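You operate a simulated robot arm through the tools that you are given. There is no shell and no other tool.

You are at the controls of a simulated robot arm. One attempt, no reset.

JOB
Glue the red pouch on the flat carton and weigh it down with the steel tin.
Fine: brush glue from the glue pot on a patch under the printed name and put the brown brush back. The pouch is in the table drawer; it must cover the glue. The drawer ends shut. Set down upright: brown brush. Where these are worked on the way, their far stop is far enough and under half their travel is too little: table drawer. A coat counts when it lies all over at full strength: go over it till it gets no stronger.

Only the result counts: the job must be done as asked and must still hold three seconds after the hand-in. Knocking over, shifting, dropping, spilling or breaking anything else fails it. Lids that push on must go on centred and level and be pressed home; caps that screw on are set level and turned clockwise until they are tight.

ROBOT AND FRAMES
A 7-joint arm with a fingered hand, fixed in place. Base frame: the origin is at the foot of the arm, x ahead of it, y to its left, z up; the work surface is at about z = 0.78. Readings come in m, rad, newtons and seconds.
Its first joint turns from -2.007 to 2.007 rad. Payload 5 kg.
The TCP is the grasp point between the finger pads, 0.032 m short of the fingertips. In the tool frame z runs along the fingers and y along their closing line. The gripper opens to 0.16 m. The gripper's body begins 0.089 m behind the TCP. The gripper is a hand of 4 fingers: y runs from the thumb to the fingers, the wrist lies at [0, 0, -0.267] in the tool frame.
Orientation is that of the tool frame in the base frame, as a unit quaternion [w, x, y, z]. With the fingers straight down and closing along the base's y, the tool's x points along the base's -x, its y along +y and its z along -z.

CONTROLS
- The arm moves only by the tool send_rows. Its argument "steps" is a list of rows, each an object of numbers (a shift or turn left out is 0): "x", "y", "z": the shift along the tool's x, y, z in mm; "rx", "ry", "rz": the turn, a rotation vector about the tool's x, y, z in rad. In form: [{"x": .., "y": .., "z": .., "rx": .., "ry": .., "rz": ..}, ...]. A call has 1 to 20 rows; each row shifts and turns the commanded pose from where the row before left it, along the tool's axes as they then stand. Rows are played at 5 a second. More than 0.05 m and 0.15 rad between two rows, and nothing of the call is played. Where a pose cannot be reached the arm comes as near as it can. A force on the tool above 40 N (or 10 N above the force at the start of the call, whichever is more), or a blocked arm, ends the call early, and 0.2 s more pass. In this call time passes only in rows, and 0.2 s behind the last. It gives the time, the measured TCP pose, the force on the tool (base axes), the opening and the grip force at its end, in the units of the frame above (readings bear some noise), with the torque about the TCP (base axes, N m) and any sound that the robot's microphone picked up, and new pictures: "views" is both (left out), scene, wrist or none.
- Cameras (640 x 400 px; columns grow to the right, rows downward): "scene" is fixed at [0.0521, 0.4986, 1.3485]; the picture's right is [-0.44, -0.90, 0.00], its down [-0.36, 0.18, -0.92] and it looks along [0.82, -0.41, -0.40] (base axes); focal length 348 px, centre (320, 200). "wrist" rides on the gripper at [0.08, -0.004, -0.114] in the tool frame; the picture's right is [0.05, 1.00, 0.00], its down [-0.82, 0.04, -0.58] and it looks along [-0.58, 0.03, 0.82] (tool axes); focal length 265 px, centre (320, 200). There is no depth. A picture from a camera that has moved, and an enlarged one, comes with that camera's place and axes in the base frame and with its lens.
- raise_lower(by): slides the trunk up (or, below 0, down) by that many m; the arm rides with it, the base frame stays. It gives what a move gives, with no picture.
- set_fingers(finger1, finger2, finger3, thumb_bend): sets how far each is bent, from 0 (flat) to 1 (curled in); at 0.3 the hand is open as for a grip, at 0.7 the pads meet at the TCP. One left out holds its place. A second passes; each finger stops where it meets its share of the squeeze, and holds until it gets a number again. It is the only way to open and close the hand. It gives what a move gives, with no picture; readings hold the bend of each and the force on the fingers (four entries, about 0 where the hand has none), thumb and palm.
- inspect(camera, box): a new picture of the part [left, top, right, bottom] of that camera's present view, enlarged. It takes no simulated time.
- job_done(): hands the job in; it is judged then, once.

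Places have to be worked out from the pictures, the camera data and where the tool is seen. Open the gripper and draw the arm clear of the work before you hand the job in, unless the task says otherwise.

The tools are called after ">>>" as a command line: name --argument value ..., lists and objects as JSON in quotes. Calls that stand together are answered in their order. send_rows: Moves the arm, as the interface text tells. Its arguments: {"type":"object","properties":{"steps":{"type":"array"},"views":{"type":"string","enum":["both","scene","wrist","none"]}},"required":["steps"]} The other tools are called the same way: raise_lower (by) slides the trunk up or down; set_fingers (finger1, finger2, finger3, thumb_bend) moves the fingers one by one; inspect (camera, box) takes an enlarged picture of a part of a camera's view; job_done () hands the job in.

At the start:

```text
t: 0.0
position: [0.733, 0.0431, 1.1333]
ee_rot: [0.0, 0.0, 1.0, 0.0]
contact_force: [-0.7, 0.5, -0.9]
ft_torque: [0.01, -0.01, 0.02]
opening: 0.1599
grasp_force: 0.0
shape: jaw
bend: [0.3, 0.3, 0.3, 0.3]
finger forces: [0.0, 0.0, 0.0, 0.1, 0.0, 0.0]
trunk travel left (down, up): [-0.625, 0.365]
```

scene: 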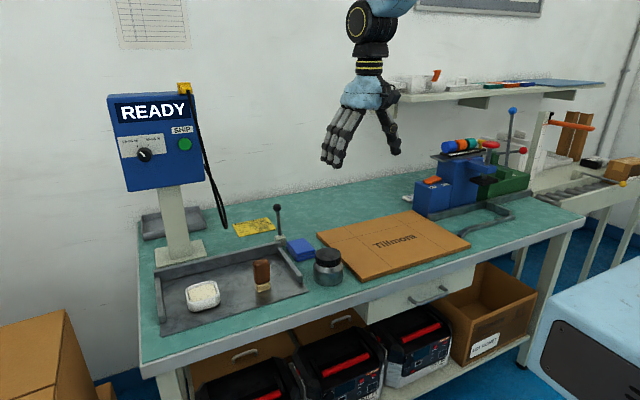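
wrist: 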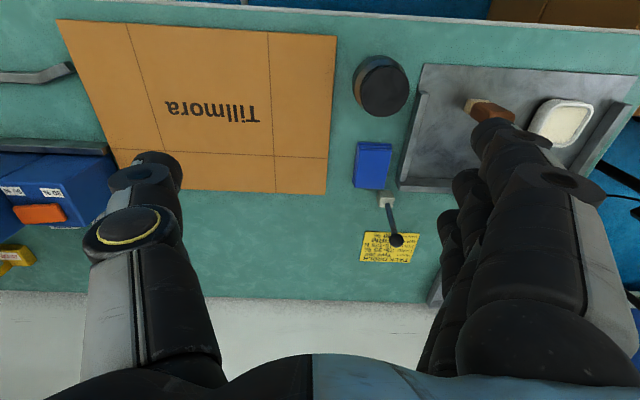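

I start by taking enlarged views of the workbench to find the brush, glue pot, tin, carton and drawer.

>>> inspect --camera "scene" --box '[140, 190, 340, 315]'

>>> inspect --camera "scene" --box '[300, 200, 500, 325]'

>>> inspect --camera "wrist" --box '[340, 20, 640, 207]'

>>> inspect --camera "wrist" --box '[50, 0, 350, 187]'

```text
3.20 times, centred on (240, 252) of scene
camera zoom: at [0.0521, 0.4986, 1.3485], right [-0.44, -0.9, 0.0], down [-0.36, 0.18, -0.92], along [0.82, -0.41, -0.4], focal length 1112 px, centre (576, 32)
```

zoom: 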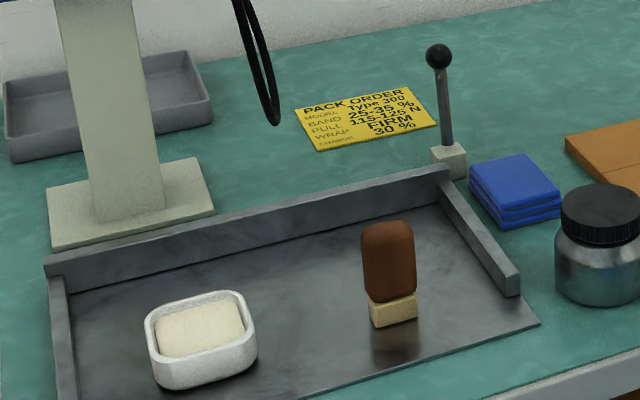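

```text
3.20 times, centred on (400, 262) of scene
camera zoom: at [0.0521, 0.4986, 1.3485], right [-0.44, -0.9, 0.0], down [-0.36, 0.18, -0.92], along [0.82, -0.41, -0.4], focal length 1112 px, centre (64, 0)
```

zoom: 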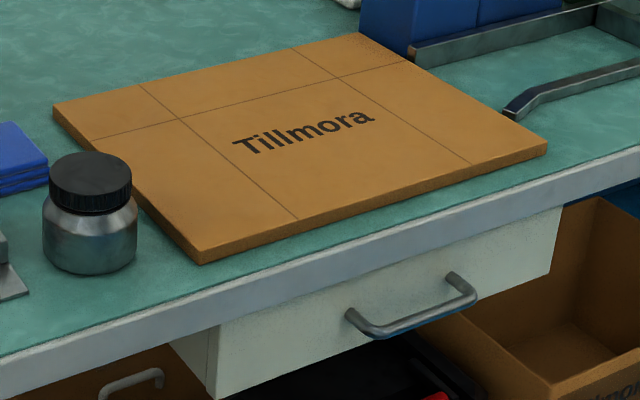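

```text
2.13 times, centred on (490, 114) of wrist
camera zoom: at [0.6535, 0.0376, 1.2471], right [-0.05, 1.0, 0.0], down [0.82, 0.04, 0.58], along [0.58, 0.03, -0.82], focal length 566 px, centre (-43, 384)
```

zoom: 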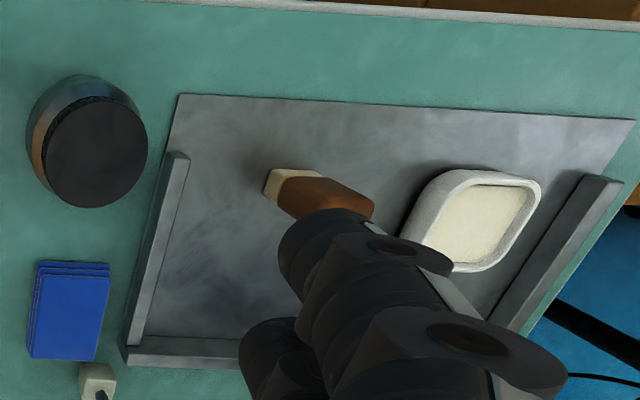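

```text
2.13 times, centred on (200, 94) of wrist
camera zoom: at [0.6535, 0.0376, 1.2471], right [-0.05, 1.0, 0.0], down [0.82, 0.04, 0.58], along [0.58, 0.03, -0.82], focal length 566 px, centre (576, 427)
```

zoom: 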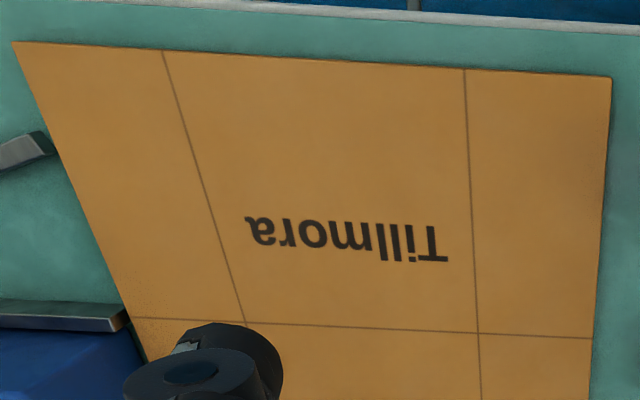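

The bench, tools and carton are roughly located, with the drawer front at about x=0.65, y=-0.15, z=0.70. I move the hand back and lower to get a close wrist view of the drawer handle.

>>> send_rows --steps '[{"x": 28, "y": -17, "z": 18}, {"x": 28, "y": -17, "z": 18}, {"x": 28, "y": -17, "z": 18}, {"x": 28, "y": -17, "z": 18}, {"x": 28, "y": -17, "z": 18}, {"x": 28, "y": -17, "z": 18}, {"x": 28, "y": -17, "z": 18}, {"x": 28, "y": -17, "z": 18}, {"x": 28, "y": -17, "z": 18}, {"x": 28, "y": -17, "z": 18}]'

```text
t: 2.2
position: [0.4516, -0.127, 0.9518]
ee_rot: [0.0, 0.0, 1.0, 0.0]
contact_force: [0.0, -0.3, 0.2]
ft_torque: [-0.01, 0.0, -0.03]
opening: 0.1598
grasp_force: 0.0
shape: jaw
bend: [0.3, 0.3, 0.3, 0.3]
finger forces: [0.1, 0.0, 0.0, 0.0, 0.1, 0.0]
trunk travel left (down, up): [-0.625, 0.365]
camera wrist: at [0.3727, -0.1323, 1.0657], right [-0.05, 1.0, 0.0], down [0.82, 0.04, 0.58], along [0.58, 0.03, -0.82], focal length 265 px, centre (320, 200)
```

scene: 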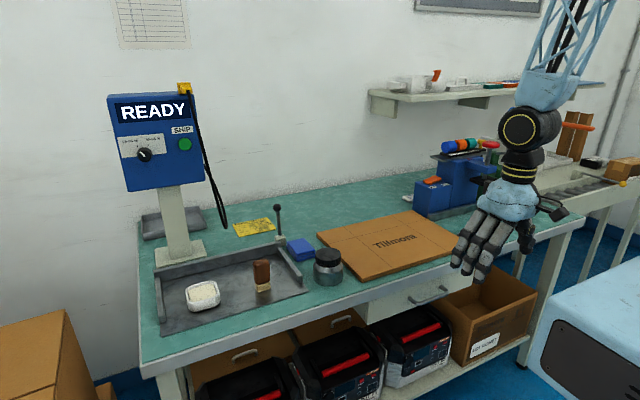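
wrist: 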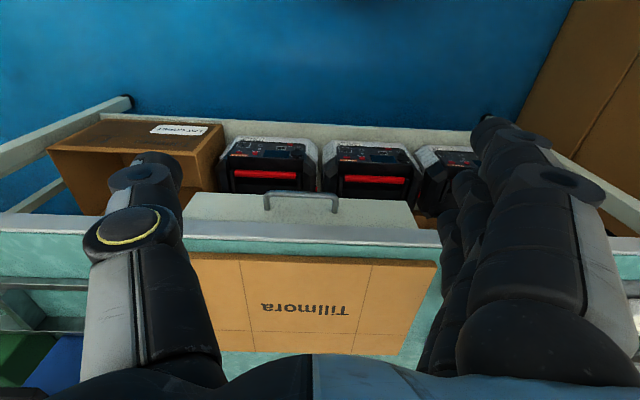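

The handle is in view; I enlarge it to work out its place.

>>> inspect --camera "wrist" --box '[180, 170, 440, 332]'

>>> inspect --camera "scene" --box '[360, 250, 480, 325]'

```text
2.46 times, centred on (310, 251) of wrist
camera zoom: at [0.3727, -0.1323, 1.0657], right [-0.05, 1.0, 0.0], down [0.82, 0.04, 0.58], along [0.58, 0.03, -0.82], focal length 653 px, centre (345, 74)
```

zoom: 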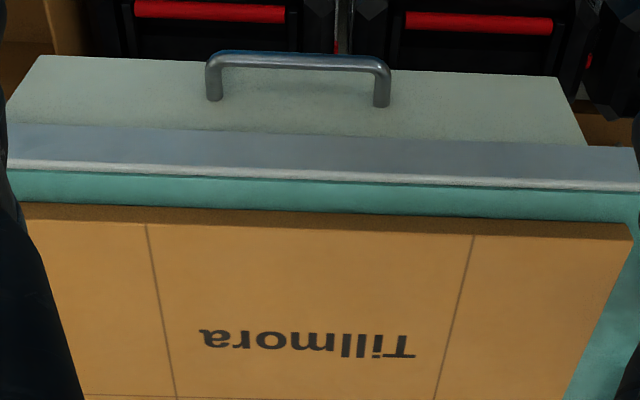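

```text
5.33 times, centred on (420, 288) of scene
camera zoom: at [0.0521, 0.4986, 1.3485], right [-0.44, -0.9, 0.0], down [-0.36, 0.18, -0.92], along [0.82, -0.41, -0.4], focal length 1853 px, centre (-213, -267)
```

zoom: 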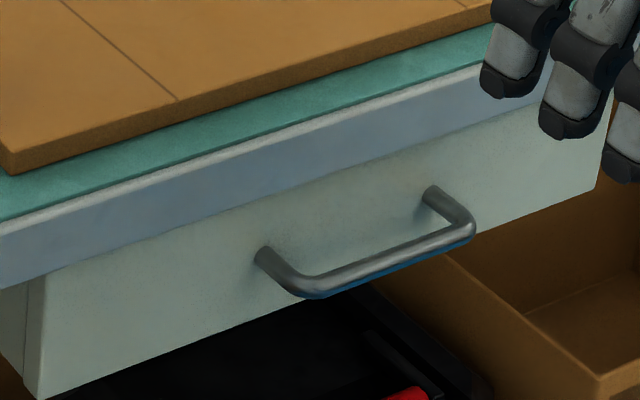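

The bar centre works out to about (0.625, -0.150, 0.690), standing about 35 mm off the drawer face. I try a narrower finger opening first and turn the hand so the fingers lie toward the drawer.

>>> set_fingers --finger1 0.55 --finger2 0.55 --finger3 0.55 --thumb_bend 0.55

>>> send_rows --steps '[{"rz": 0.1309}, {"rz": 0.1309}, {"rz": 0.1309}, {"rz": 0.1309}, {"rz": 0.1309}, {"rz": 0.1309}, {"rz": 0.1309}, {"rz": 0.1309}, {"rz": 0.1309}, {"rz": 0.1309}, {"rz": 0.1309}, {"rz": 0.1309}]'

```text
t: 3.2
position: [0.4523, -0.1281, 0.9521]
ee_rot: [0.0, 0.0, 1.0, 0.0]
contact_force: [-0.7, 0.5, -0.2]
ft_torque: [-0.01, 0.03, -0.02]
opening: 0.0727
grasp_force: 0.0
shape: fingers
bend: [0.55, 0.55, 0.55, 0.55]
finger forces: [0.0, 0.0, 0.0, 0.0, 0.0, 0.0]
trunk travel left (down, up): [-0.625, 0.365]
```

```text
t: 5.8
position: [0.4534, -0.1273, 0.9533]
ee_rot: [0.001, 0.708, 0.707, 0.0]
contact_force: [0.2, 0.8, 0.9]
ft_torque: [-0.02, 0.01, -0.03]
opening: 0.073
grasp_force: 0.0
shape: fingers
bend: [0.55, 0.55, 0.55, 0.55]
finger forces: [0.0, 0.0, 0.0, 0.1, 0.0, 0.0]
trunk travel left (down, up): [-0.625, 0.365]
camera wrist: at [0.4494, -0.0479, 1.0671], right [1.0, 0.05, 0.0], down [0.04, -0.82, 0.58], along [0.03, -0.58, -0.82], focal length 265 px, centre (320, 200)
```

scene: 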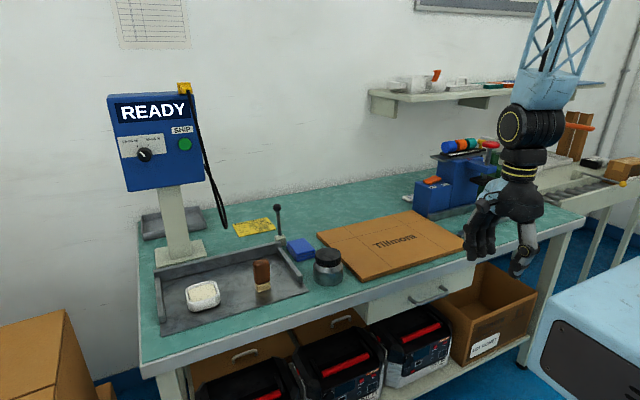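
wrist: 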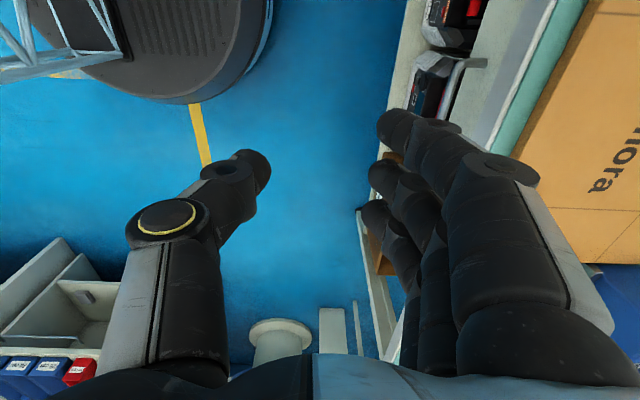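

The hand turned cleanly. I tilt it 45° forward, narrow the fingers, and look again before the approach.

>>> set_fingers --finger1 0.62 --finger2 0.62 --finger3 0.62 --thumb_bend 0.5

>>> send_rows --steps '[{"rx": -0.1309}, {"rx": -0.1309}, {"rx": -0.1309}, {"rx": -0.1309}, {"rx": -0.1309}, {"rx": -0.1309}]'

```text
t: 6.8
position: [0.4526, -0.1281, 0.9534]
ee_rot: [0.0, 0.707, 0.707, 0.0]
contact_force: [-0.2, -1.0, -0.4]
ft_torque: [0.03, 0.02, -0.02]
opening: 0.0687
grasp_force: 0.1
shape: fingers
bend: [0.62, 0.62, 0.62, 0.5]
finger forces: [0.0, 0.0, 0.1, 0.0, 0.0, 0.0]
trunk travel left (down, up): [-0.625, 0.365]
```

```text
t: 8.2
position: [0.5292, -0.1665, 0.9289]
ee_rot: [0.272, 0.653, 0.653, 0.271]
contact_force: [0.0, -0.1, 0.8]
ft_torque: [-0.05, 0.03, 0.01]
opening: 0.0686
grasp_force: 0.0
shape: fingers
bend: [0.62, 0.62, 0.62, 0.5]
finger forces: [0.0, 0.0, 0.0, 0.1, 0.0, 0.1]
out of reach, approached as far as the arm can: row 2, 3, 4, 5, 6
trunk travel left (down, up): [-0.625, 0.365]
camera wrist: at [0.4467, -0.0867, 1.0061], right [0.7, 0.05, 0.71], down [-0.38, -0.82, 0.44], along [0.6, -0.58, -0.56], focal length 265 px, centre (320, 200)
```

scene: 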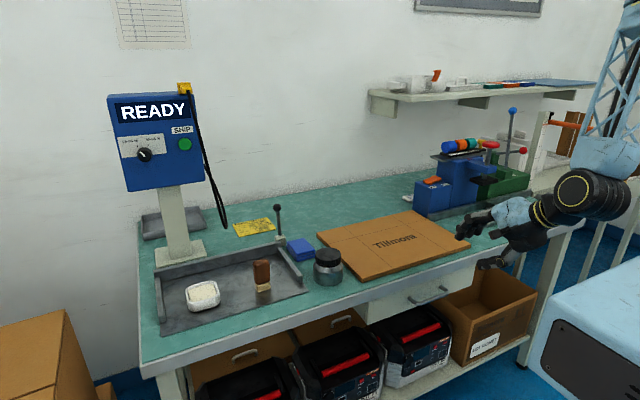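
wrist: 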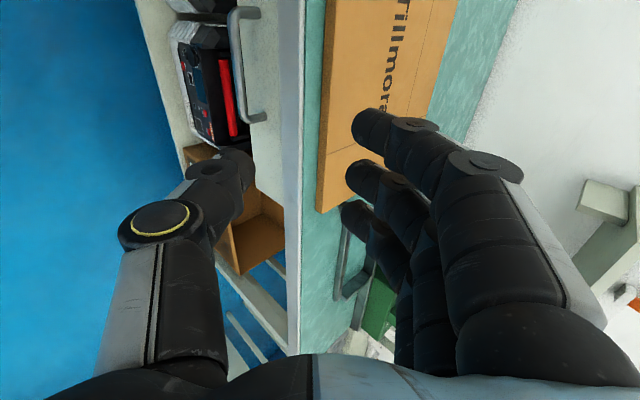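

The arm's inner limit pushed the TCP forward while tilting, with the wrist about 0.38 m from the axis. I move 0.1 m forward to get back in reach and see where the commanded pose stands.

>>> send_rows --steps '[{"y": 23.6, "z": 23.6}, {"y": 23.6, "z": 23.6}, {"y": 23.6, "z": 23.6}]' --views "none"

```text
t: 9.0
position: [0.63, -0.1655, 0.9306]
ee_rot: [0.271, 0.653, 0.654, 0.27]
contact_force: [0.6, 0.9, -1.1]
ft_torque: [-0.02, 0.01, 0.02]
opening: 0.0683
grasp_force: 0.1
shape: fingers
bend: [0.62, 0.62, 0.62, 0.5]
finger forces: [0.0, 0.0, 0.0, 0.0, 0.1, 0.0]
trunk travel left (down, up): [-0.625, 0.365]
```

The commanded pose follows the achieved one. I back off 76 mm and lower to a point about 0.1 m short of the bar along the finger axis.

>>> send_rows --steps '[{"x": 8, "y": -26.9, "z": -26.9}, {"x": 7.5, "y": -26.9, "z": -26.9}, {"y": -24, "z": 24}, {"y": -24, "z": 24}, {"y": -24, "z": 24}, {"y": -24, "z": 24}, {"y": -24, "z": 24}]'

>>> inspect --camera "scene" --box '[360, 200, 560, 325]'

```text
t: 10.6
position: [0.5527, -0.1502, 0.7601]
ee_rot: [0.271, 0.653, 0.653, 0.27]
contact_force: [0.1, -0.2, 0.4]
ft_torque: [0.03, -0.05, 0.02]
opening: 0.0685
grasp_force: 0.2
shape: fingers
bend: [0.62, 0.62, 0.62, 0.5]
finger forces: [0.0, 0.0, 0.0, 0.0, 0.0, 0.0]
trunk travel left (down, up): [-0.625, 0.365]
camera wrist: at [0.4683, -0.0703, 0.8372], right [0.71, 0.05, 0.71], down [-0.38, -0.82, 0.44], along [0.6, -0.58, -0.56], focal length 265 px, centre (320, 200)
```

scene: 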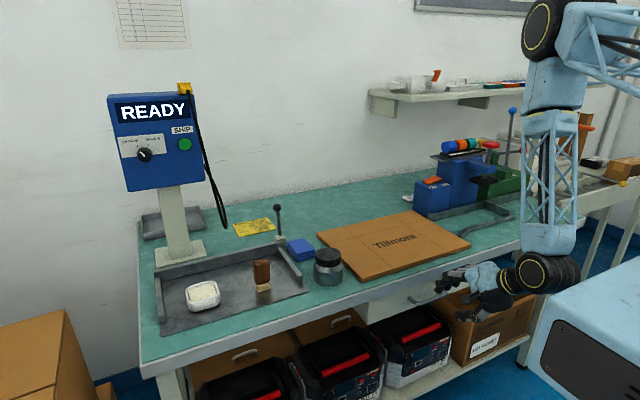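
wrist: 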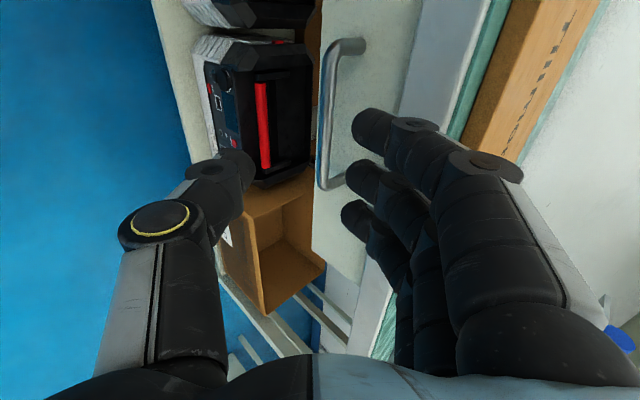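

```text
3.20 times, centred on (460, 262) of scene
camera zoom: at [0.0521, 0.4986, 1.3485], right [-0.44, -0.9, 0.0], down [-0.36, 0.18, -0.92], along [0.82, -0.41, -0.4], focal length 1112 px, centre (-128, 0)
```

zoom: 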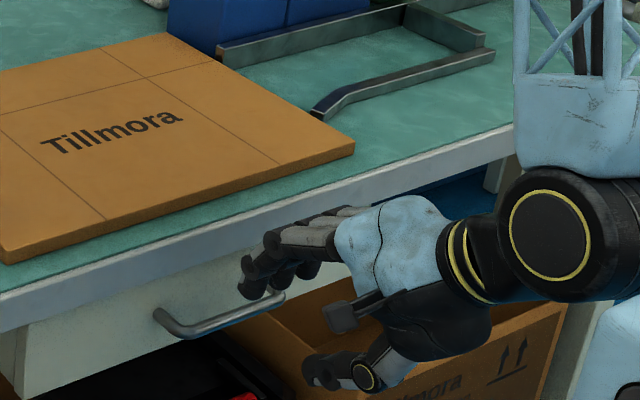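

The bar sits about 6 mm to the finger side of the tool axis and 96 mm ahead. I advance 78 mm along the tool axis so the fingers go behind the bar and the thumb stays in front.

>>> send_rows --steps '[{"z": 20}, {"z": 20}, {"z": 20}, {"z": 10}, {"z": 8}]'

>>> inspect --camera "scene" --box '[380, 220, 540, 320]'

```text
t: 11.8
position: [0.6083, -0.1482, 0.7032]
ee_rot: [0.271, 0.653, 0.653, 0.271]
contact_force: [0.3, 0.3, -1.0]
ft_torque: [0.03, 0.0, 0.0]
opening: 0.0686
grasp_force: 0.1
shape: fingers
bend: [0.62, 0.62, 0.62, 0.5]
finger forces: [0.0, 0.0, 0.0, 0.1, 0.0, 0.1]
trunk travel left (down, up): [-0.625, 0.365]
camera wrist: at [0.5262, -0.0693, 0.7807], right [0.71, 0.05, 0.71], down [-0.38, -0.82, 0.44], along [0.6, -0.58, -0.56], focal length 265 px, centre (320, 200)
```

scene: 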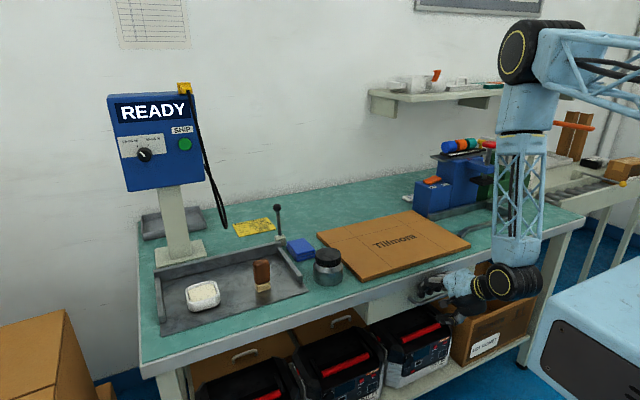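
wrist: 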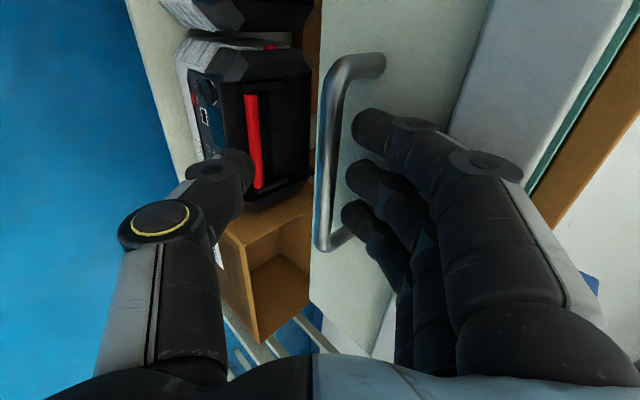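

```text
4.00 times, centred on (460, 270) of scene
camera zoom: at [0.0521, 0.4986, 1.3485], right [-0.44, -0.9, 0.0], down [-0.36, 0.18, -0.92], along [0.82, -0.41, -0.4], focal length 1390 px, centre (-240, -80)
```

zoom: 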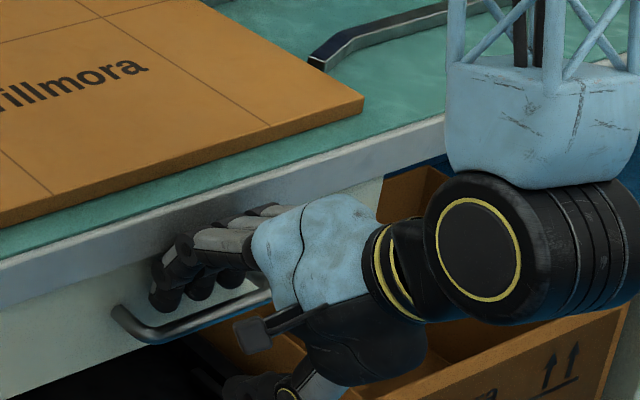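

No contact yet, and the bar is between thumb and fingers about 16 mm ahead of the TCP. I close the hand on the bar.

>>> set_fingers --finger1 0.75 --finger2 0.75 --finger3 0.75 --thumb_bend 0.8

>>> inspect --camera "wrist" --box '[160, 20, 480, 220]'

```text
t: 12.8
position: [0.6082, -0.1501, 0.7021]
ee_rot: [0.27, 0.653, 0.654, 0.27]
contact_force: [-0.5, 0.2, -29.6]
ft_torque: [0.0, -0.07, 0.03]
opening: 0.0229
grasp_force: 21.3
shape: fingers
bend: [0.74, 0.74, 0.74, 0.68]
finger forces: [2.0, 3.0, 4.3, 0.0, 32.7, 0.1]
trunk travel left (down, up): [-0.625, 0.365]
```

```text
2.00 times, centred on (320, 120) of wrist
camera zoom: at [0.5264, -0.0693, 0.7795], right [0.71, 0.05, 0.7], down [-0.38, -0.82, 0.44], along [0.6, -0.58, -0.56], focal length 531 px, centre (320, 360)
```

zoom: 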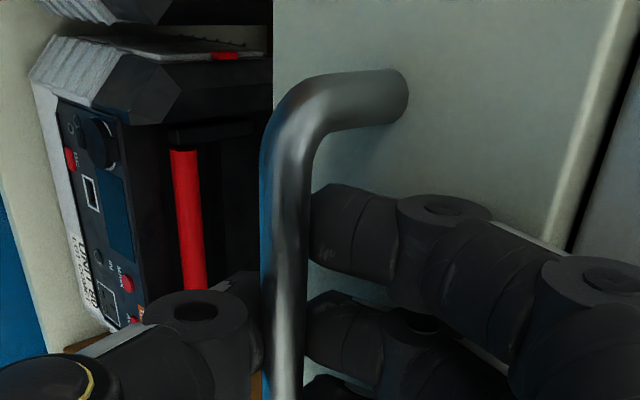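

The bar is held but the thumb presses hard, at 33 N. I ease the thumb slightly so the fingers hook the bar, then try a short pull in −x.

>>> set_fingers --thumb_bend 0.66

>>> send_rows --steps '[{"y": -7, "z": -7}, {"y": -7, "z": -7}, {"y": -7, "z": -7}]' --views "wrist"

```text
t: 13.8
position: [0.6099, -0.1482, 0.705]
ee_rot: [0.27, 0.653, 0.653, 0.271]
contact_force: [0.5, 0.9, 5.2]
ft_torque: [-0.07, -0.05, 0.0]
opening: 0.0255
grasp_force: 5.1
shape: fingers
bend: [0.75, 0.74, 0.74, 0.65]
finger forces: [1.8, 2.1, 2.8, 0.0, 2.6, 0.1]
trunk travel left (down, up): [-0.625, 0.365]
```

```text
t: 14.6
position: [0.5796, -0.1493, 0.7029]
ee_rot: [0.271, 0.653, 0.653, 0.27]
contact_force: [-0.5, -0.6, 3.7]
ft_torque: [-0.06, -0.07, -0.02]
opening: 0.0251
grasp_force: 5.4
shape: fingers
bend: [0.75, 0.75, 0.75, 0.65]
finger forces: [1.5, 2.3, 3.4, 0.1, 3.0, 0.0]
trunk travel left (down, up): [-0.625, 0.365]
camera wrist: at [0.4956, -0.0693, 0.7812], right [0.71, 0.05, 0.71], down [-0.38, -0.82, 0.44], along [0.6, -0.58, -0.56], focal length 265 px, centre (320, 200)
```

wrist: 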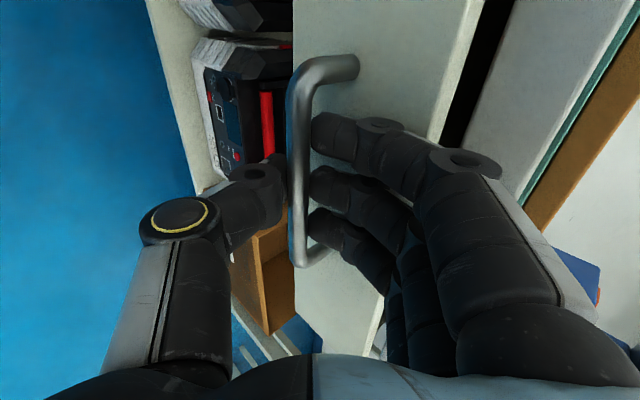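

The drawer follows the hand. I keep pulling while rotating the tool gradually toward vertical about the bar, to stay within the arm's inner reach.

>>> send_rows --steps '[{"y": -9.8, "z": -11.0, "rx": 0.05236}, {"y": -10.3, "z": -10.4, "rx": 0.05236}, {"y": -10.8, "z": -9.8, "rx": 0.05236}, {"y": -11.3, "z": -9.2, "rx": 0.05236}, {"y": -11.7, "z": -8.5, "rx": 0.05236}, {"y": -12.1, "z": -7.9, "rx": 0.05236}]'

```text
t: 16.0
position: [0.4926, -0.1481, 0.7095]
ee_rot: [0.167, 0.688, 0.687, 0.165]
contact_force: [-1.0, -0.7, 19.5]
ft_torque: [-0.11, -2.14, -0.11]
opening: 0.0291
grasp_force: 44.9
shape: fingers
bend: [0.71, 0.71, 0.71, 0.66]
finger forces: [26.8, 30.0, 33.3, 0.1, 0.0, 0.0]
trunk travel left (down, up): [-0.625, 0.365]
camera wrist: at [0.4379, -0.0692, 0.8085], right [0.89, 0.05, 0.46], down [-0.23, -0.81, 0.53], along [0.4, -0.58, -0.71], focal length 265 px, centre (320, 200)
```

scene: 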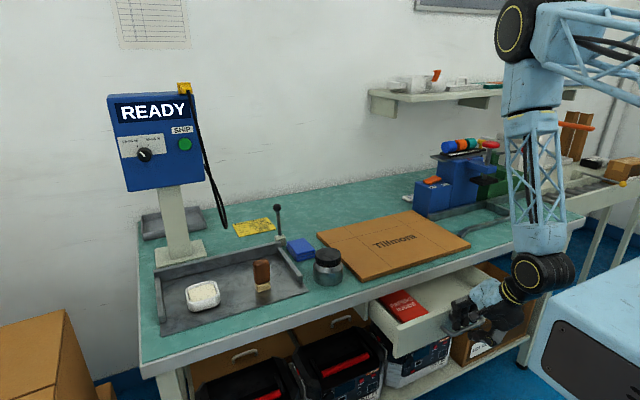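
wrist: 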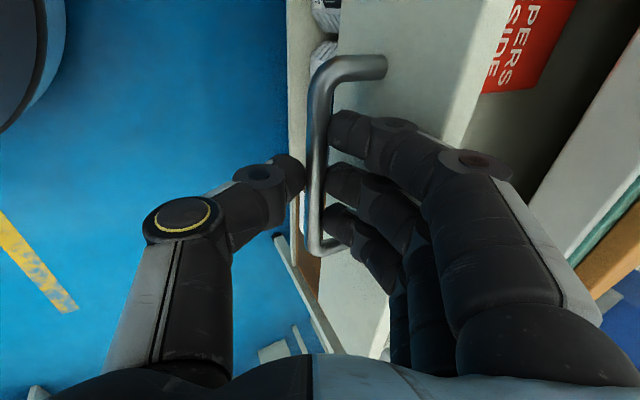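

The knuckles now bear on the top edge of the drawer front, so the finger forces jumped; the drawer is out about 0.12 m and the red pouch is visible inside. I tilt back slightly to relieve it, then open the hand.

>>> send_rows --steps '[{"y": -0.8, "z": 0.4, "rx": -0.05236}, {"y": -0.8, "z": 0.4, "rx": -0.05236}]' --views "none"

>>> set_fingers --finger1 0.66 --finger2 0.66 --finger3 0.66 --thumb_bend 0.45

>>> inspect --camera "scene" --box '[340, 240, 540, 365]'

>>> inspect --camera "wrist" --box '[240, 0, 640, 250]'

```text
t: 16.6
position: [0.4915, -0.1495, 0.7065]
ee_rot: [0.201, 0.678, 0.678, 0.201]
contact_force: [-0.5, 0.5, 3.1]
ft_torque: [-0.02, -0.76, -0.02]
opening: 0.0273
grasp_force: 40.1
shape: fingers
bend: [0.73, 0.73, 0.72, 0.66]
finger forces: [21.9, 25.6, 29.6, 0.0, 2.4, 0.1]
trunk travel left (down, up): [-0.625, 0.365]
```

```text
t: 17.6
position: [0.4925, -0.1497, 0.7075]
ee_rot: [0.201, 0.678, 0.678, 0.201]
contact_force: [-1.3, -0.2, -0.5]
ft_torque: [0.01, -0.03, 0.01]
opening: 0.071
grasp_force: 0.0
shape: fingers
bend: [0.66, 0.66, 0.66, 0.45]
finger forces: [0.0, 0.0, 0.0, 0.1, 0.0, 0.0]
trunk travel left (down, up): [-0.625, 0.365]
```

```text
3.20 times, centred on (440, 302) of scene
camera zoom: at [0.0521, 0.4986, 1.3485], right [-0.44, -0.9, 0.0], down [-0.36, 0.18, -0.92], along [0.82, -0.41, -0.4], focal length 1112 px, centre (-64, -128)
```

zoom: 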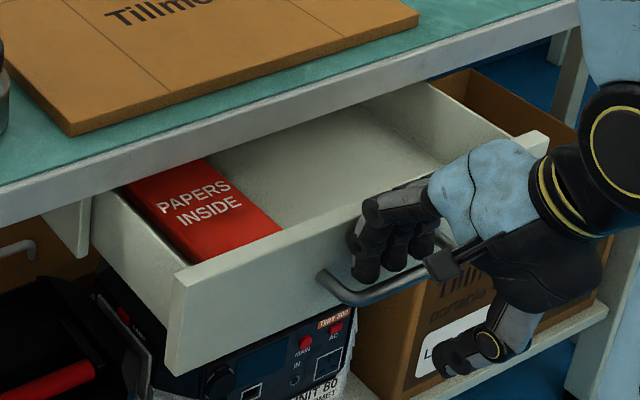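

```text
1.60 times, centred on (440, 125) of wrist
camera zoom: at [0.4266, -0.0698, 0.8004], right [0.84, 0.05, 0.54], down [-0.28, -0.82, 0.51], along [0.47, -0.58, -0.67], focal length 425 px, centre (128, 320)
```

zoom: 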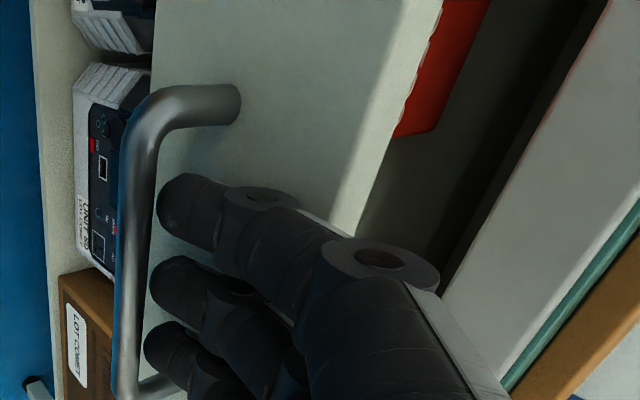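

Contact is free. I lift the hand straight up off the bar.

>>> send_rows --steps '[{"y": 5.4, "z": -8.4}, {"y": 8.2, "z": -12.6}, {"y": 13.6, "z": -21}, {"y": 13.6, "z": -21}, {"y": 13.6, "z": -21}, {"y": 13.6, "z": -21}, {"y": 13.6, "z": -21}, {"y": 13.6, "z": -21}]'

```text
t: 19.4
position: [0.4907, -0.1491, 0.884]
ee_rot: [0.201, 0.678, 0.678, 0.201]
contact_force: [-0.6, -0.3, -0.5]
ft_torque: [-0.03, 0.06, 0.04]
opening: 0.0708
grasp_force: 0.0
shape: fingers
bend: [0.66, 0.66, 0.66, 0.45]
finger forces: [0.1, 0.0, 0.0, 0.0, 0.0, 0.0]
trunk travel left (down, up): [-0.625, 0.365]
camera wrist: at [0.426, -0.0696, 0.9763], right [0.84, 0.05, 0.54], down [-0.28, -0.81, 0.51], along [0.47, -0.58, -0.67], focal length 265 px, centre (320, 200)
```

scene: 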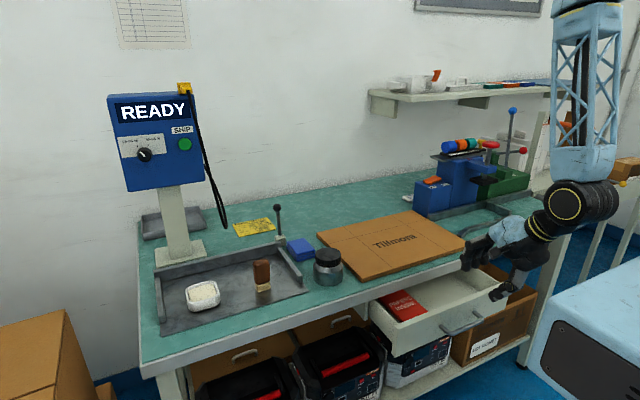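
wrist: 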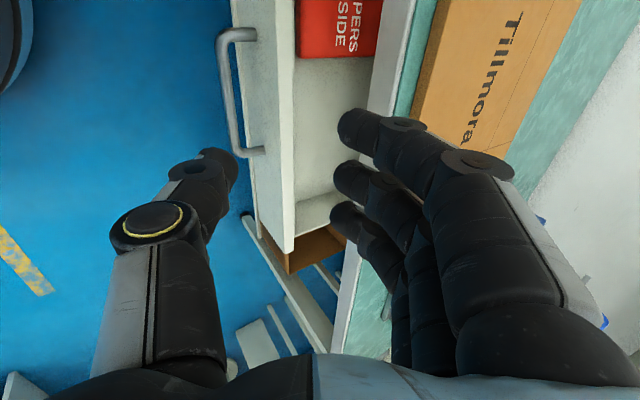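

The hand is clear and the pouch lies at the left inside the drawer. I turn the tool vertical and shift right, to grip the drawer's front panel from above beside the handle.

>>> send_rows --steps '[{"x": -12.6, "rx": 0.0576}, {"x": -12.6, "rx": 0.0576}, {"x": -12.6, "rx": 0.0576}, {"x": -12.6, "rx": 0.0576}, {"x": -12.6, "rx": 0.0576}, {"x": -12.6, "rx": 0.0576}, {"x": -12.6, "rx": 0.0576}, {"x": -12.6, "rx": 0.0576}, {"x": -12.6, "rx": 0.0576}, {"x": -12.6, "rx": 0.0576}]'

>>> set_fingers --finger1 0.5 --finger2 0.5 --finger3 0.5 --thumb_bend 0.5

>>> inspect --camera "wrist" --box '[0, 0, 640, 400]'

>>> inspect --camera "scene" --box '[340, 240, 540, 365]'

```text
t: 21.6
position: [0.4927, -0.2764, 0.8832]
ee_rot: [0.0, 0.707, 0.707, 0.0]
contact_force: [0.8, 0.2, -0.7]
ft_torque: [0.02, -0.03, 0.01]
opening: 0.071
grasp_force: 0.0
shape: fingers
bend: [0.66, 0.66, 0.66, 0.45]
finger forces: [0.0, 0.0, 0.0, 0.1, 0.0, 0.1]
trunk travel left (down, up): [-0.625, 0.365]
camera wrist: at [0.4881, -0.1962, 0.9972], right [1.0, 0.05, 0.0], down [0.04, -0.82, 0.58], along [0.03, -0.58, -0.82], focal length 265 px, centre (320, 200)
```

scene: 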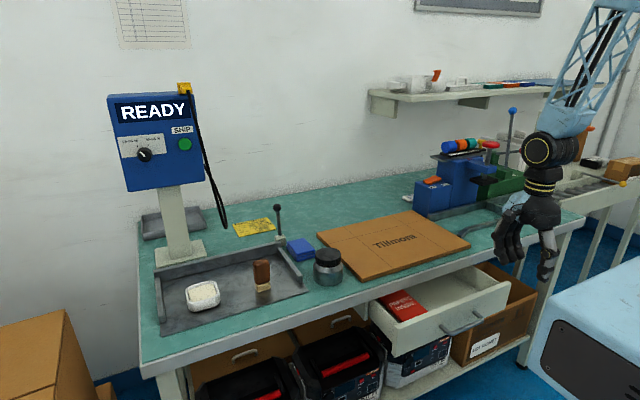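
wrist: 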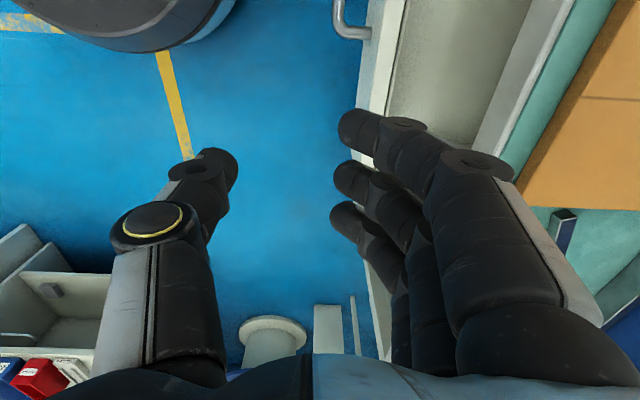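

```text
t: 22.6
position: [0.4912, -0.2759, 0.8835]
ee_rot: [0.0, 0.707, 0.707, 0.0]
contact_force: [-0.4, 0.2, -0.4]
ft_torque: [0.0, 0.01, 0.0]
opening: 0.0911
grasp_force: 0.1
shape: fingers
bend: [0.5, 0.5, 0.5, 0.5]
finger forces: [0.1, 0.1, 0.0, 0.1, 0.0, 0.1]
trunk travel left (down, up): [-0.625, 0.365]
```

```text
1.00 times, centred on (320, 200) of wrist (not enlarged: the box is as wide or as high as the picture)
camera zoom: at [0.4881, -0.1959, 0.9973], right [1.0, 0.05, 0.0], down [0.04, -0.82, 0.58], along [0.03, -0.58, -0.82], focal length 265 px, centre (320, 200)
```

zoom: 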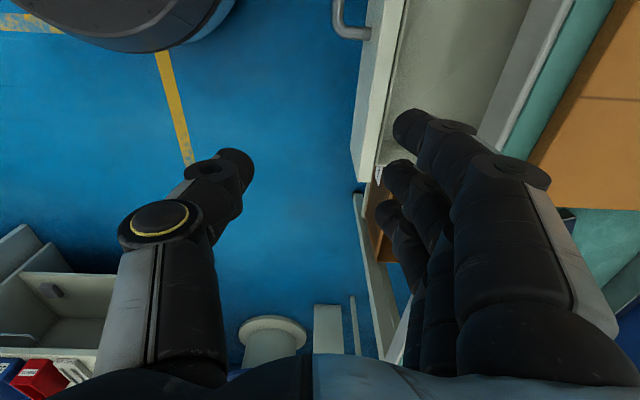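

```text
3.20 times, centred on (440, 302) of scene
camera zoom: at [0.0521, 0.4986, 1.3485], right [-0.44, -0.9, 0.0], down [-0.36, 0.18, -0.92], along [0.82, -0.41, -0.4], focal length 1112 px, centre (-64, -128)
```

zoom: 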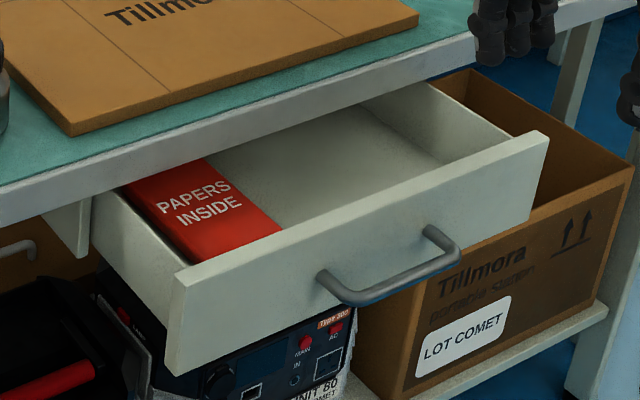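

The panel top lies at x≈0.538–0.559, z≈0.735. I lower the open hand over it, fingers inside the drawer and thumb outside.

>>> send_rows --steps '[{"y": 22, "x": 6}, {"y": 22, "x": 5}, {"z": 30}, {"z": 30}, {"z": 30}, {"z": 25}, {"z": 15}, {"z": 8}]'

```text
t: 24.4
position: [0.5358, -0.2657, 0.7441]
ee_rot: [0.0, 0.707, 0.708, 0.0]
contact_force: [0.1, 0.4, 0.5]
ft_torque: [0.02, -0.01, 0.04]
opening: 0.0913
grasp_force: 0.0
shape: fingers
bend: [0.5, 0.5, 0.5, 0.5]
finger forces: [0.0, 0.0, 0.1, 0.1, 0.0, 0.1]
trunk travel left (down, up): [-0.625, 0.365]
camera wrist: at [0.5312, -0.1863, 0.8584], right [1.0, 0.05, 0.0], down [0.04, -0.82, 0.58], along [0.03, -0.58, -0.82], focal length 265 px, centre (320, 200)
```

scene: 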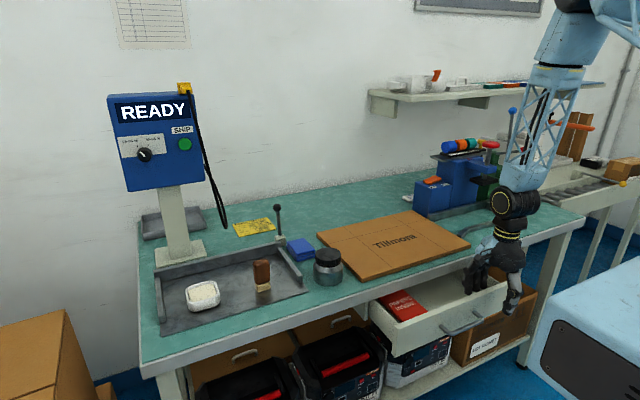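
wrist: 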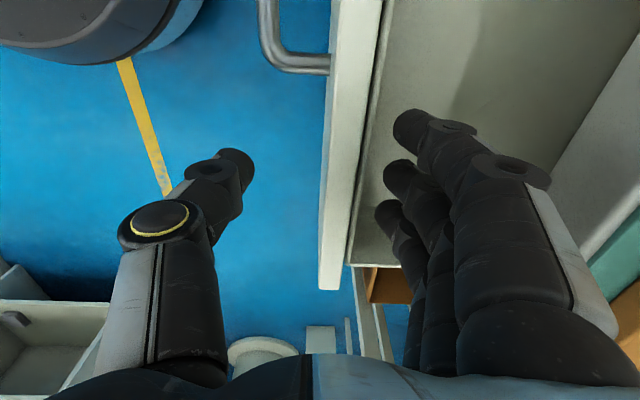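

Fingers are inside the drawer behind the panel with no contact. I pull in −x and watch for the end stop.

>>> send_rows --steps '[{"y": -12}, {"y": -15}, {"y": -15}, {"y": -15}, {"y": -15}, {"y": -15}, {"y": -15}, {"y": -15}, {"y": -15}]'

```text
t: 26.4
position: [0.4022, -0.263, 0.746]
ee_rot: [0.0, 0.707, 0.707, 0.0]
contact_force: [-0.6, -0.3, 0.4]
ft_torque: [-0.04, 0.01, -0.02]
opening: 0.0919
grasp_force: 0.1
shape: fingers
bend: [0.5, 0.5, 0.5, 0.5]
finger forces: [0.0, 0.1, 0.1, 0.0, 0.0, 0.1]
trunk travel left (down, up): [-0.625, 0.365]
camera wrist: at [0.3979, -0.1841, 0.8586], right [1.0, 0.05, 0.0], down [0.04, -0.82, 0.58], along [0.03, -0.58, -0.82], focal length 265 px, centre (320, 200)
```

scene: 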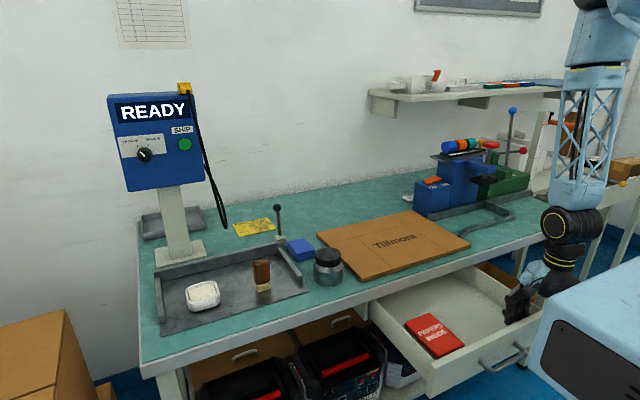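
wrist: 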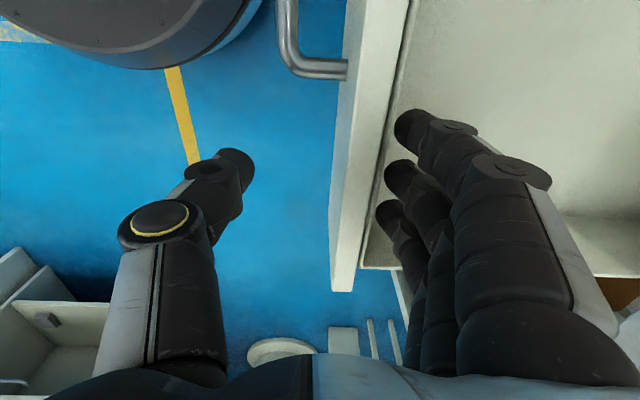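

The drawer is out about 0.24 m and still free. I pull further to find the stop.

>>> send_rows --steps '[{"y": -10}, {"y": -10}, {"y": -10}, {"y": -10}, {"y": -10}, {"y": -10}]'

>>> inspect --camera "scene" --box '[340, 240, 580, 390]'

```text
t: 27.8
position: [0.346, -0.2643, 0.7461]
ee_rot: [0.002, 0.706, 0.708, 0.001]
contact_force: [26.4, 2.9, -1.8]
ft_torque: [0.05, -0.63, 0.12]
opening: 0.1064
grasp_force: 14.3
shape: fingers
bend: [0.43, 0.43, 0.43, 0.5]
finger forces: [8.9, 8.9, 8.8, 0.0, 0.0, 0.1]
trunk travel left (down, up): [-0.625, 0.365]
camera wrist: at [0.3419, -0.1851, 0.8588], right [1.0, 0.05, 0.0], down [0.04, -0.81, 0.58], along [0.03, -0.58, -0.82], focal length 265 px, centre (320, 200)
```

scene: 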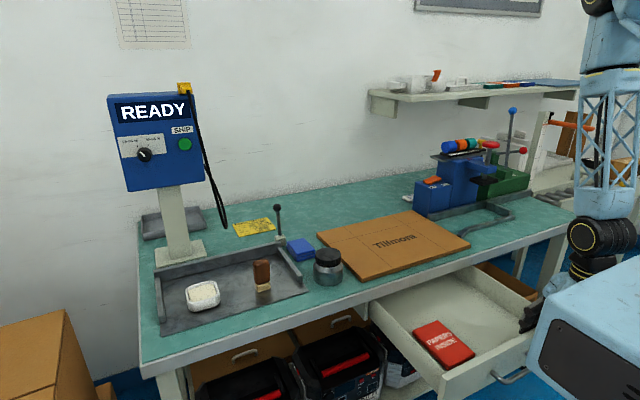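
wrist: 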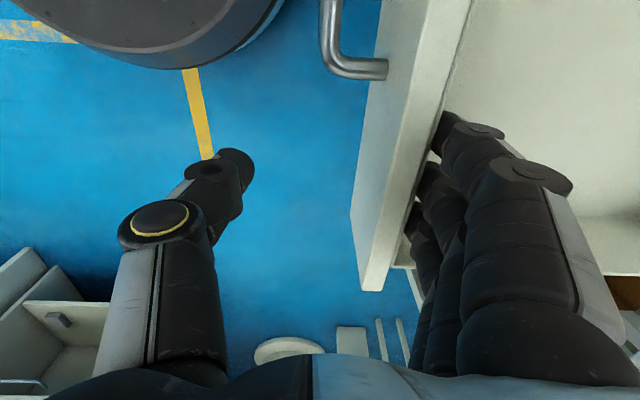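

```text
2.67 times, centred on (460, 315) of scene
camera zoom: at [0.0521, 0.4986, 1.3485], right [-0.44, -0.9, 0.0], down [-0.36, 0.18, -0.92], along [0.82, -0.41, -0.4], focal length 927 px, centre (-53, -107)
```

zoom: 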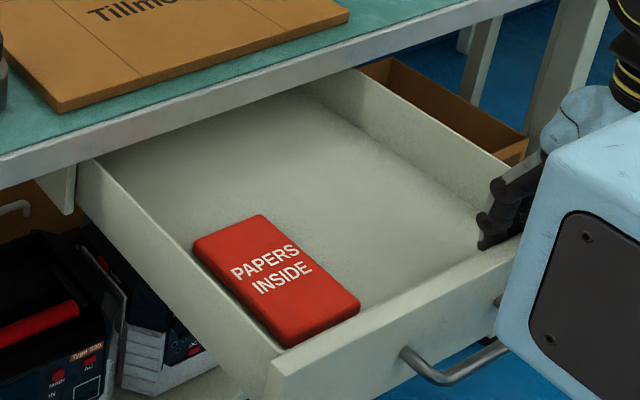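

The drawer is at its far stop. I back the fingers off the panel and rise out of the drawer.

>>> send_rows --steps '[{"y": 10}, {"y": 10}, {"z": -20}, {"z": -40}, {"z": -40}, {"z": -40}, {"z": -40}, {"z": -40}]'

>>> set_fingers --finger1 0.3 --finger2 0.3 --finger3 0.3 --thumb_bend 0.3

>>> inspect --camera "wrist" --box '[280, 0, 640, 225]'

```text
t: 29.6
position: [0.3597, -0.2661, 0.9654]
ee_rot: [0.0, 0.707, 0.707, 0.001]
contact_force: [-0.3, -0.4, -0.8]
ft_torque: [-0.03, 0.02, 0.02]
opening: 0.0923
grasp_force: 0.0
shape: fingers
bend: [0.5, 0.5, 0.5, 0.5]
finger forces: [0.1, 0.0, 0.0, 0.1, 0.1, 0.0]
trunk travel left (down, up): [-0.625, 0.365]
camera wrist: at [0.3571, -0.1853, 1.0792], right [1.0, 0.05, 0.0], down [0.04, -0.82, 0.58], along [0.03, -0.58, -0.82], focal length 265 px, centre (320, 200)
```

scene: 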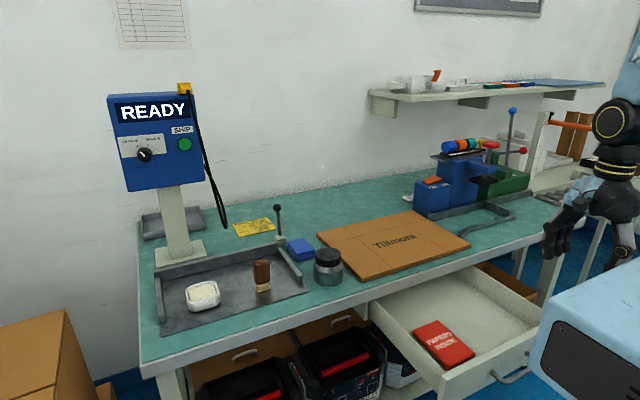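
wrist: 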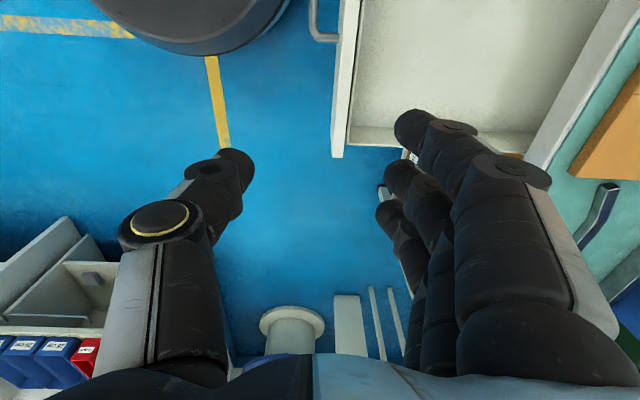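

```text
t: 30.6
position: [0.3608, -0.2666, 0.9651]
ee_rot: [0.0, 0.707, 0.707, 0.001]
contact_force: [0.5, -0.2, -0.7]
ft_torque: [0.01, 0.01, 0.0]
opening: 0.1698
grasp_force: 0.0
shape: fingers
bend: [0.3, 0.3, 0.3, 0.3]
finger forces: [0.0, 0.1, 0.1, 0.0, 0.1, 0.0]
trunk travel left (down, up): [-0.625, 0.365]
```

```text
1.78 times, centred on (460, 112) of wrist
camera zoom: at [0.3579, -0.186, 1.0786], right [1.0, 0.05, 0.0], down [0.04, -0.82, 0.58], along [0.03, -0.58, -0.82], focal length 472 px, centre (71, 356)
```

zoom: 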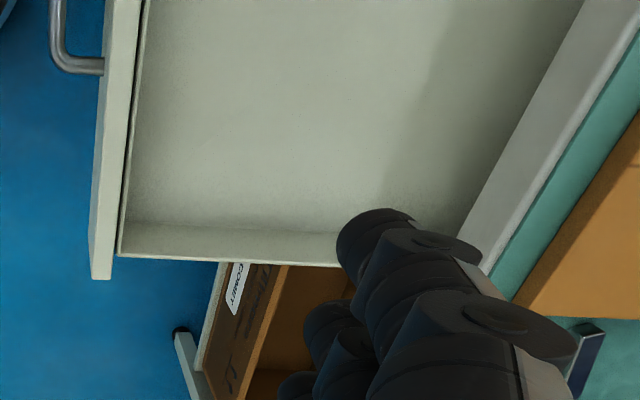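

I carry the open hand over toward the brush, keeping it high.

>>> send_rows --steps '[{"x": 35, "y": 25, "z": -3}, {"x": 35, "y": 25, "z": -3}, {"x": 35, "y": 25, "z": -3}, {"x": 35, "y": 25, "z": -3}, {"x": 35, "y": 25, "z": -3}, {"x": 35, "y": 25, "z": -3}, {"x": 35, "y": 25, "z": -3}, {"x": 35, "y": 25, "z": -3}, {"x": 35, "y": 25, "z": -3}, {"x": 35, "y": 25, "z": -3}, {"x": 35, "y": 25, "z": -3}, {"x": 35, "y": 25, "z": -3}, {"x": 35, "y": 25, "z": -3}, {"x": 35, "y": 25, "z": -3}, {"x": 35, "y": 25, "z": -3}, {"x": 40, "y": 25, "z": -3}]'

>>> inspect --camera "wrist" --box '[160, 50, 480, 250]'

```text
t: 34.0
position: [0.7607, 0.3003, 1.0127]
ee_rot: [0.0, 0.707, 0.707, -0.001]
contact_force: [0.9, -0.1, 0.0]
ft_torque: [-0.07, 0.02, -0.01]
opening: 0.17
grasp_force: 0.0
shape: fingers
bend: [0.3, 0.3, 0.3, 0.3]
finger forces: [0.0, 0.0, 0.1, 0.0, 0.0, 0.0]
trunk travel left (down, up): [-0.625, 0.365]
camera wrist: at [0.7577, 0.38, 1.1257], right [1.0, 0.05, 0.0], down [0.04, -0.81, 0.58], along [0.03, -0.58, -0.82], focal length 265 px, centre (320, 200)
```

scene: 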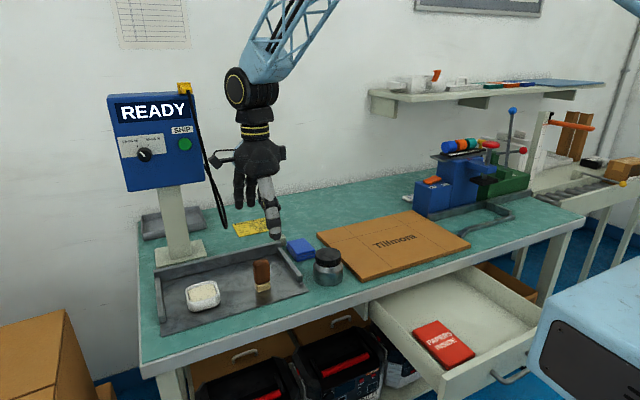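
wrist: 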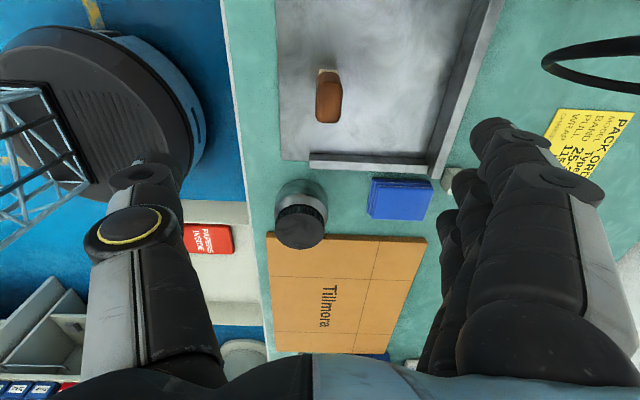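

```text
2.00 times, centred on (320, 150) of wrist
camera zoom: at [0.7577, 0.38, 1.1257], right [1.0, 0.05, 0.0], down [0.04, -0.81, 0.58], along [0.03, -0.58, -0.82], focal length 531 px, centre (320, 300)
```

zoom: 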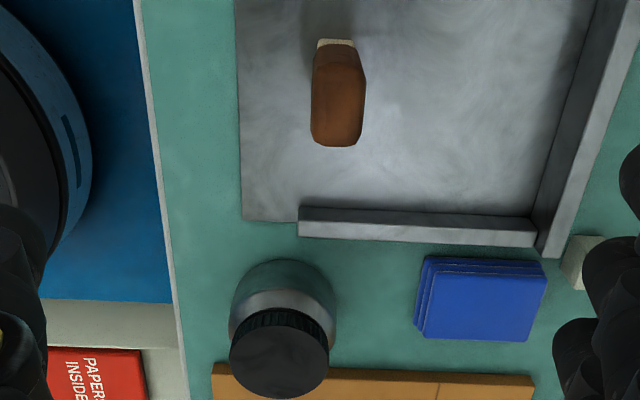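

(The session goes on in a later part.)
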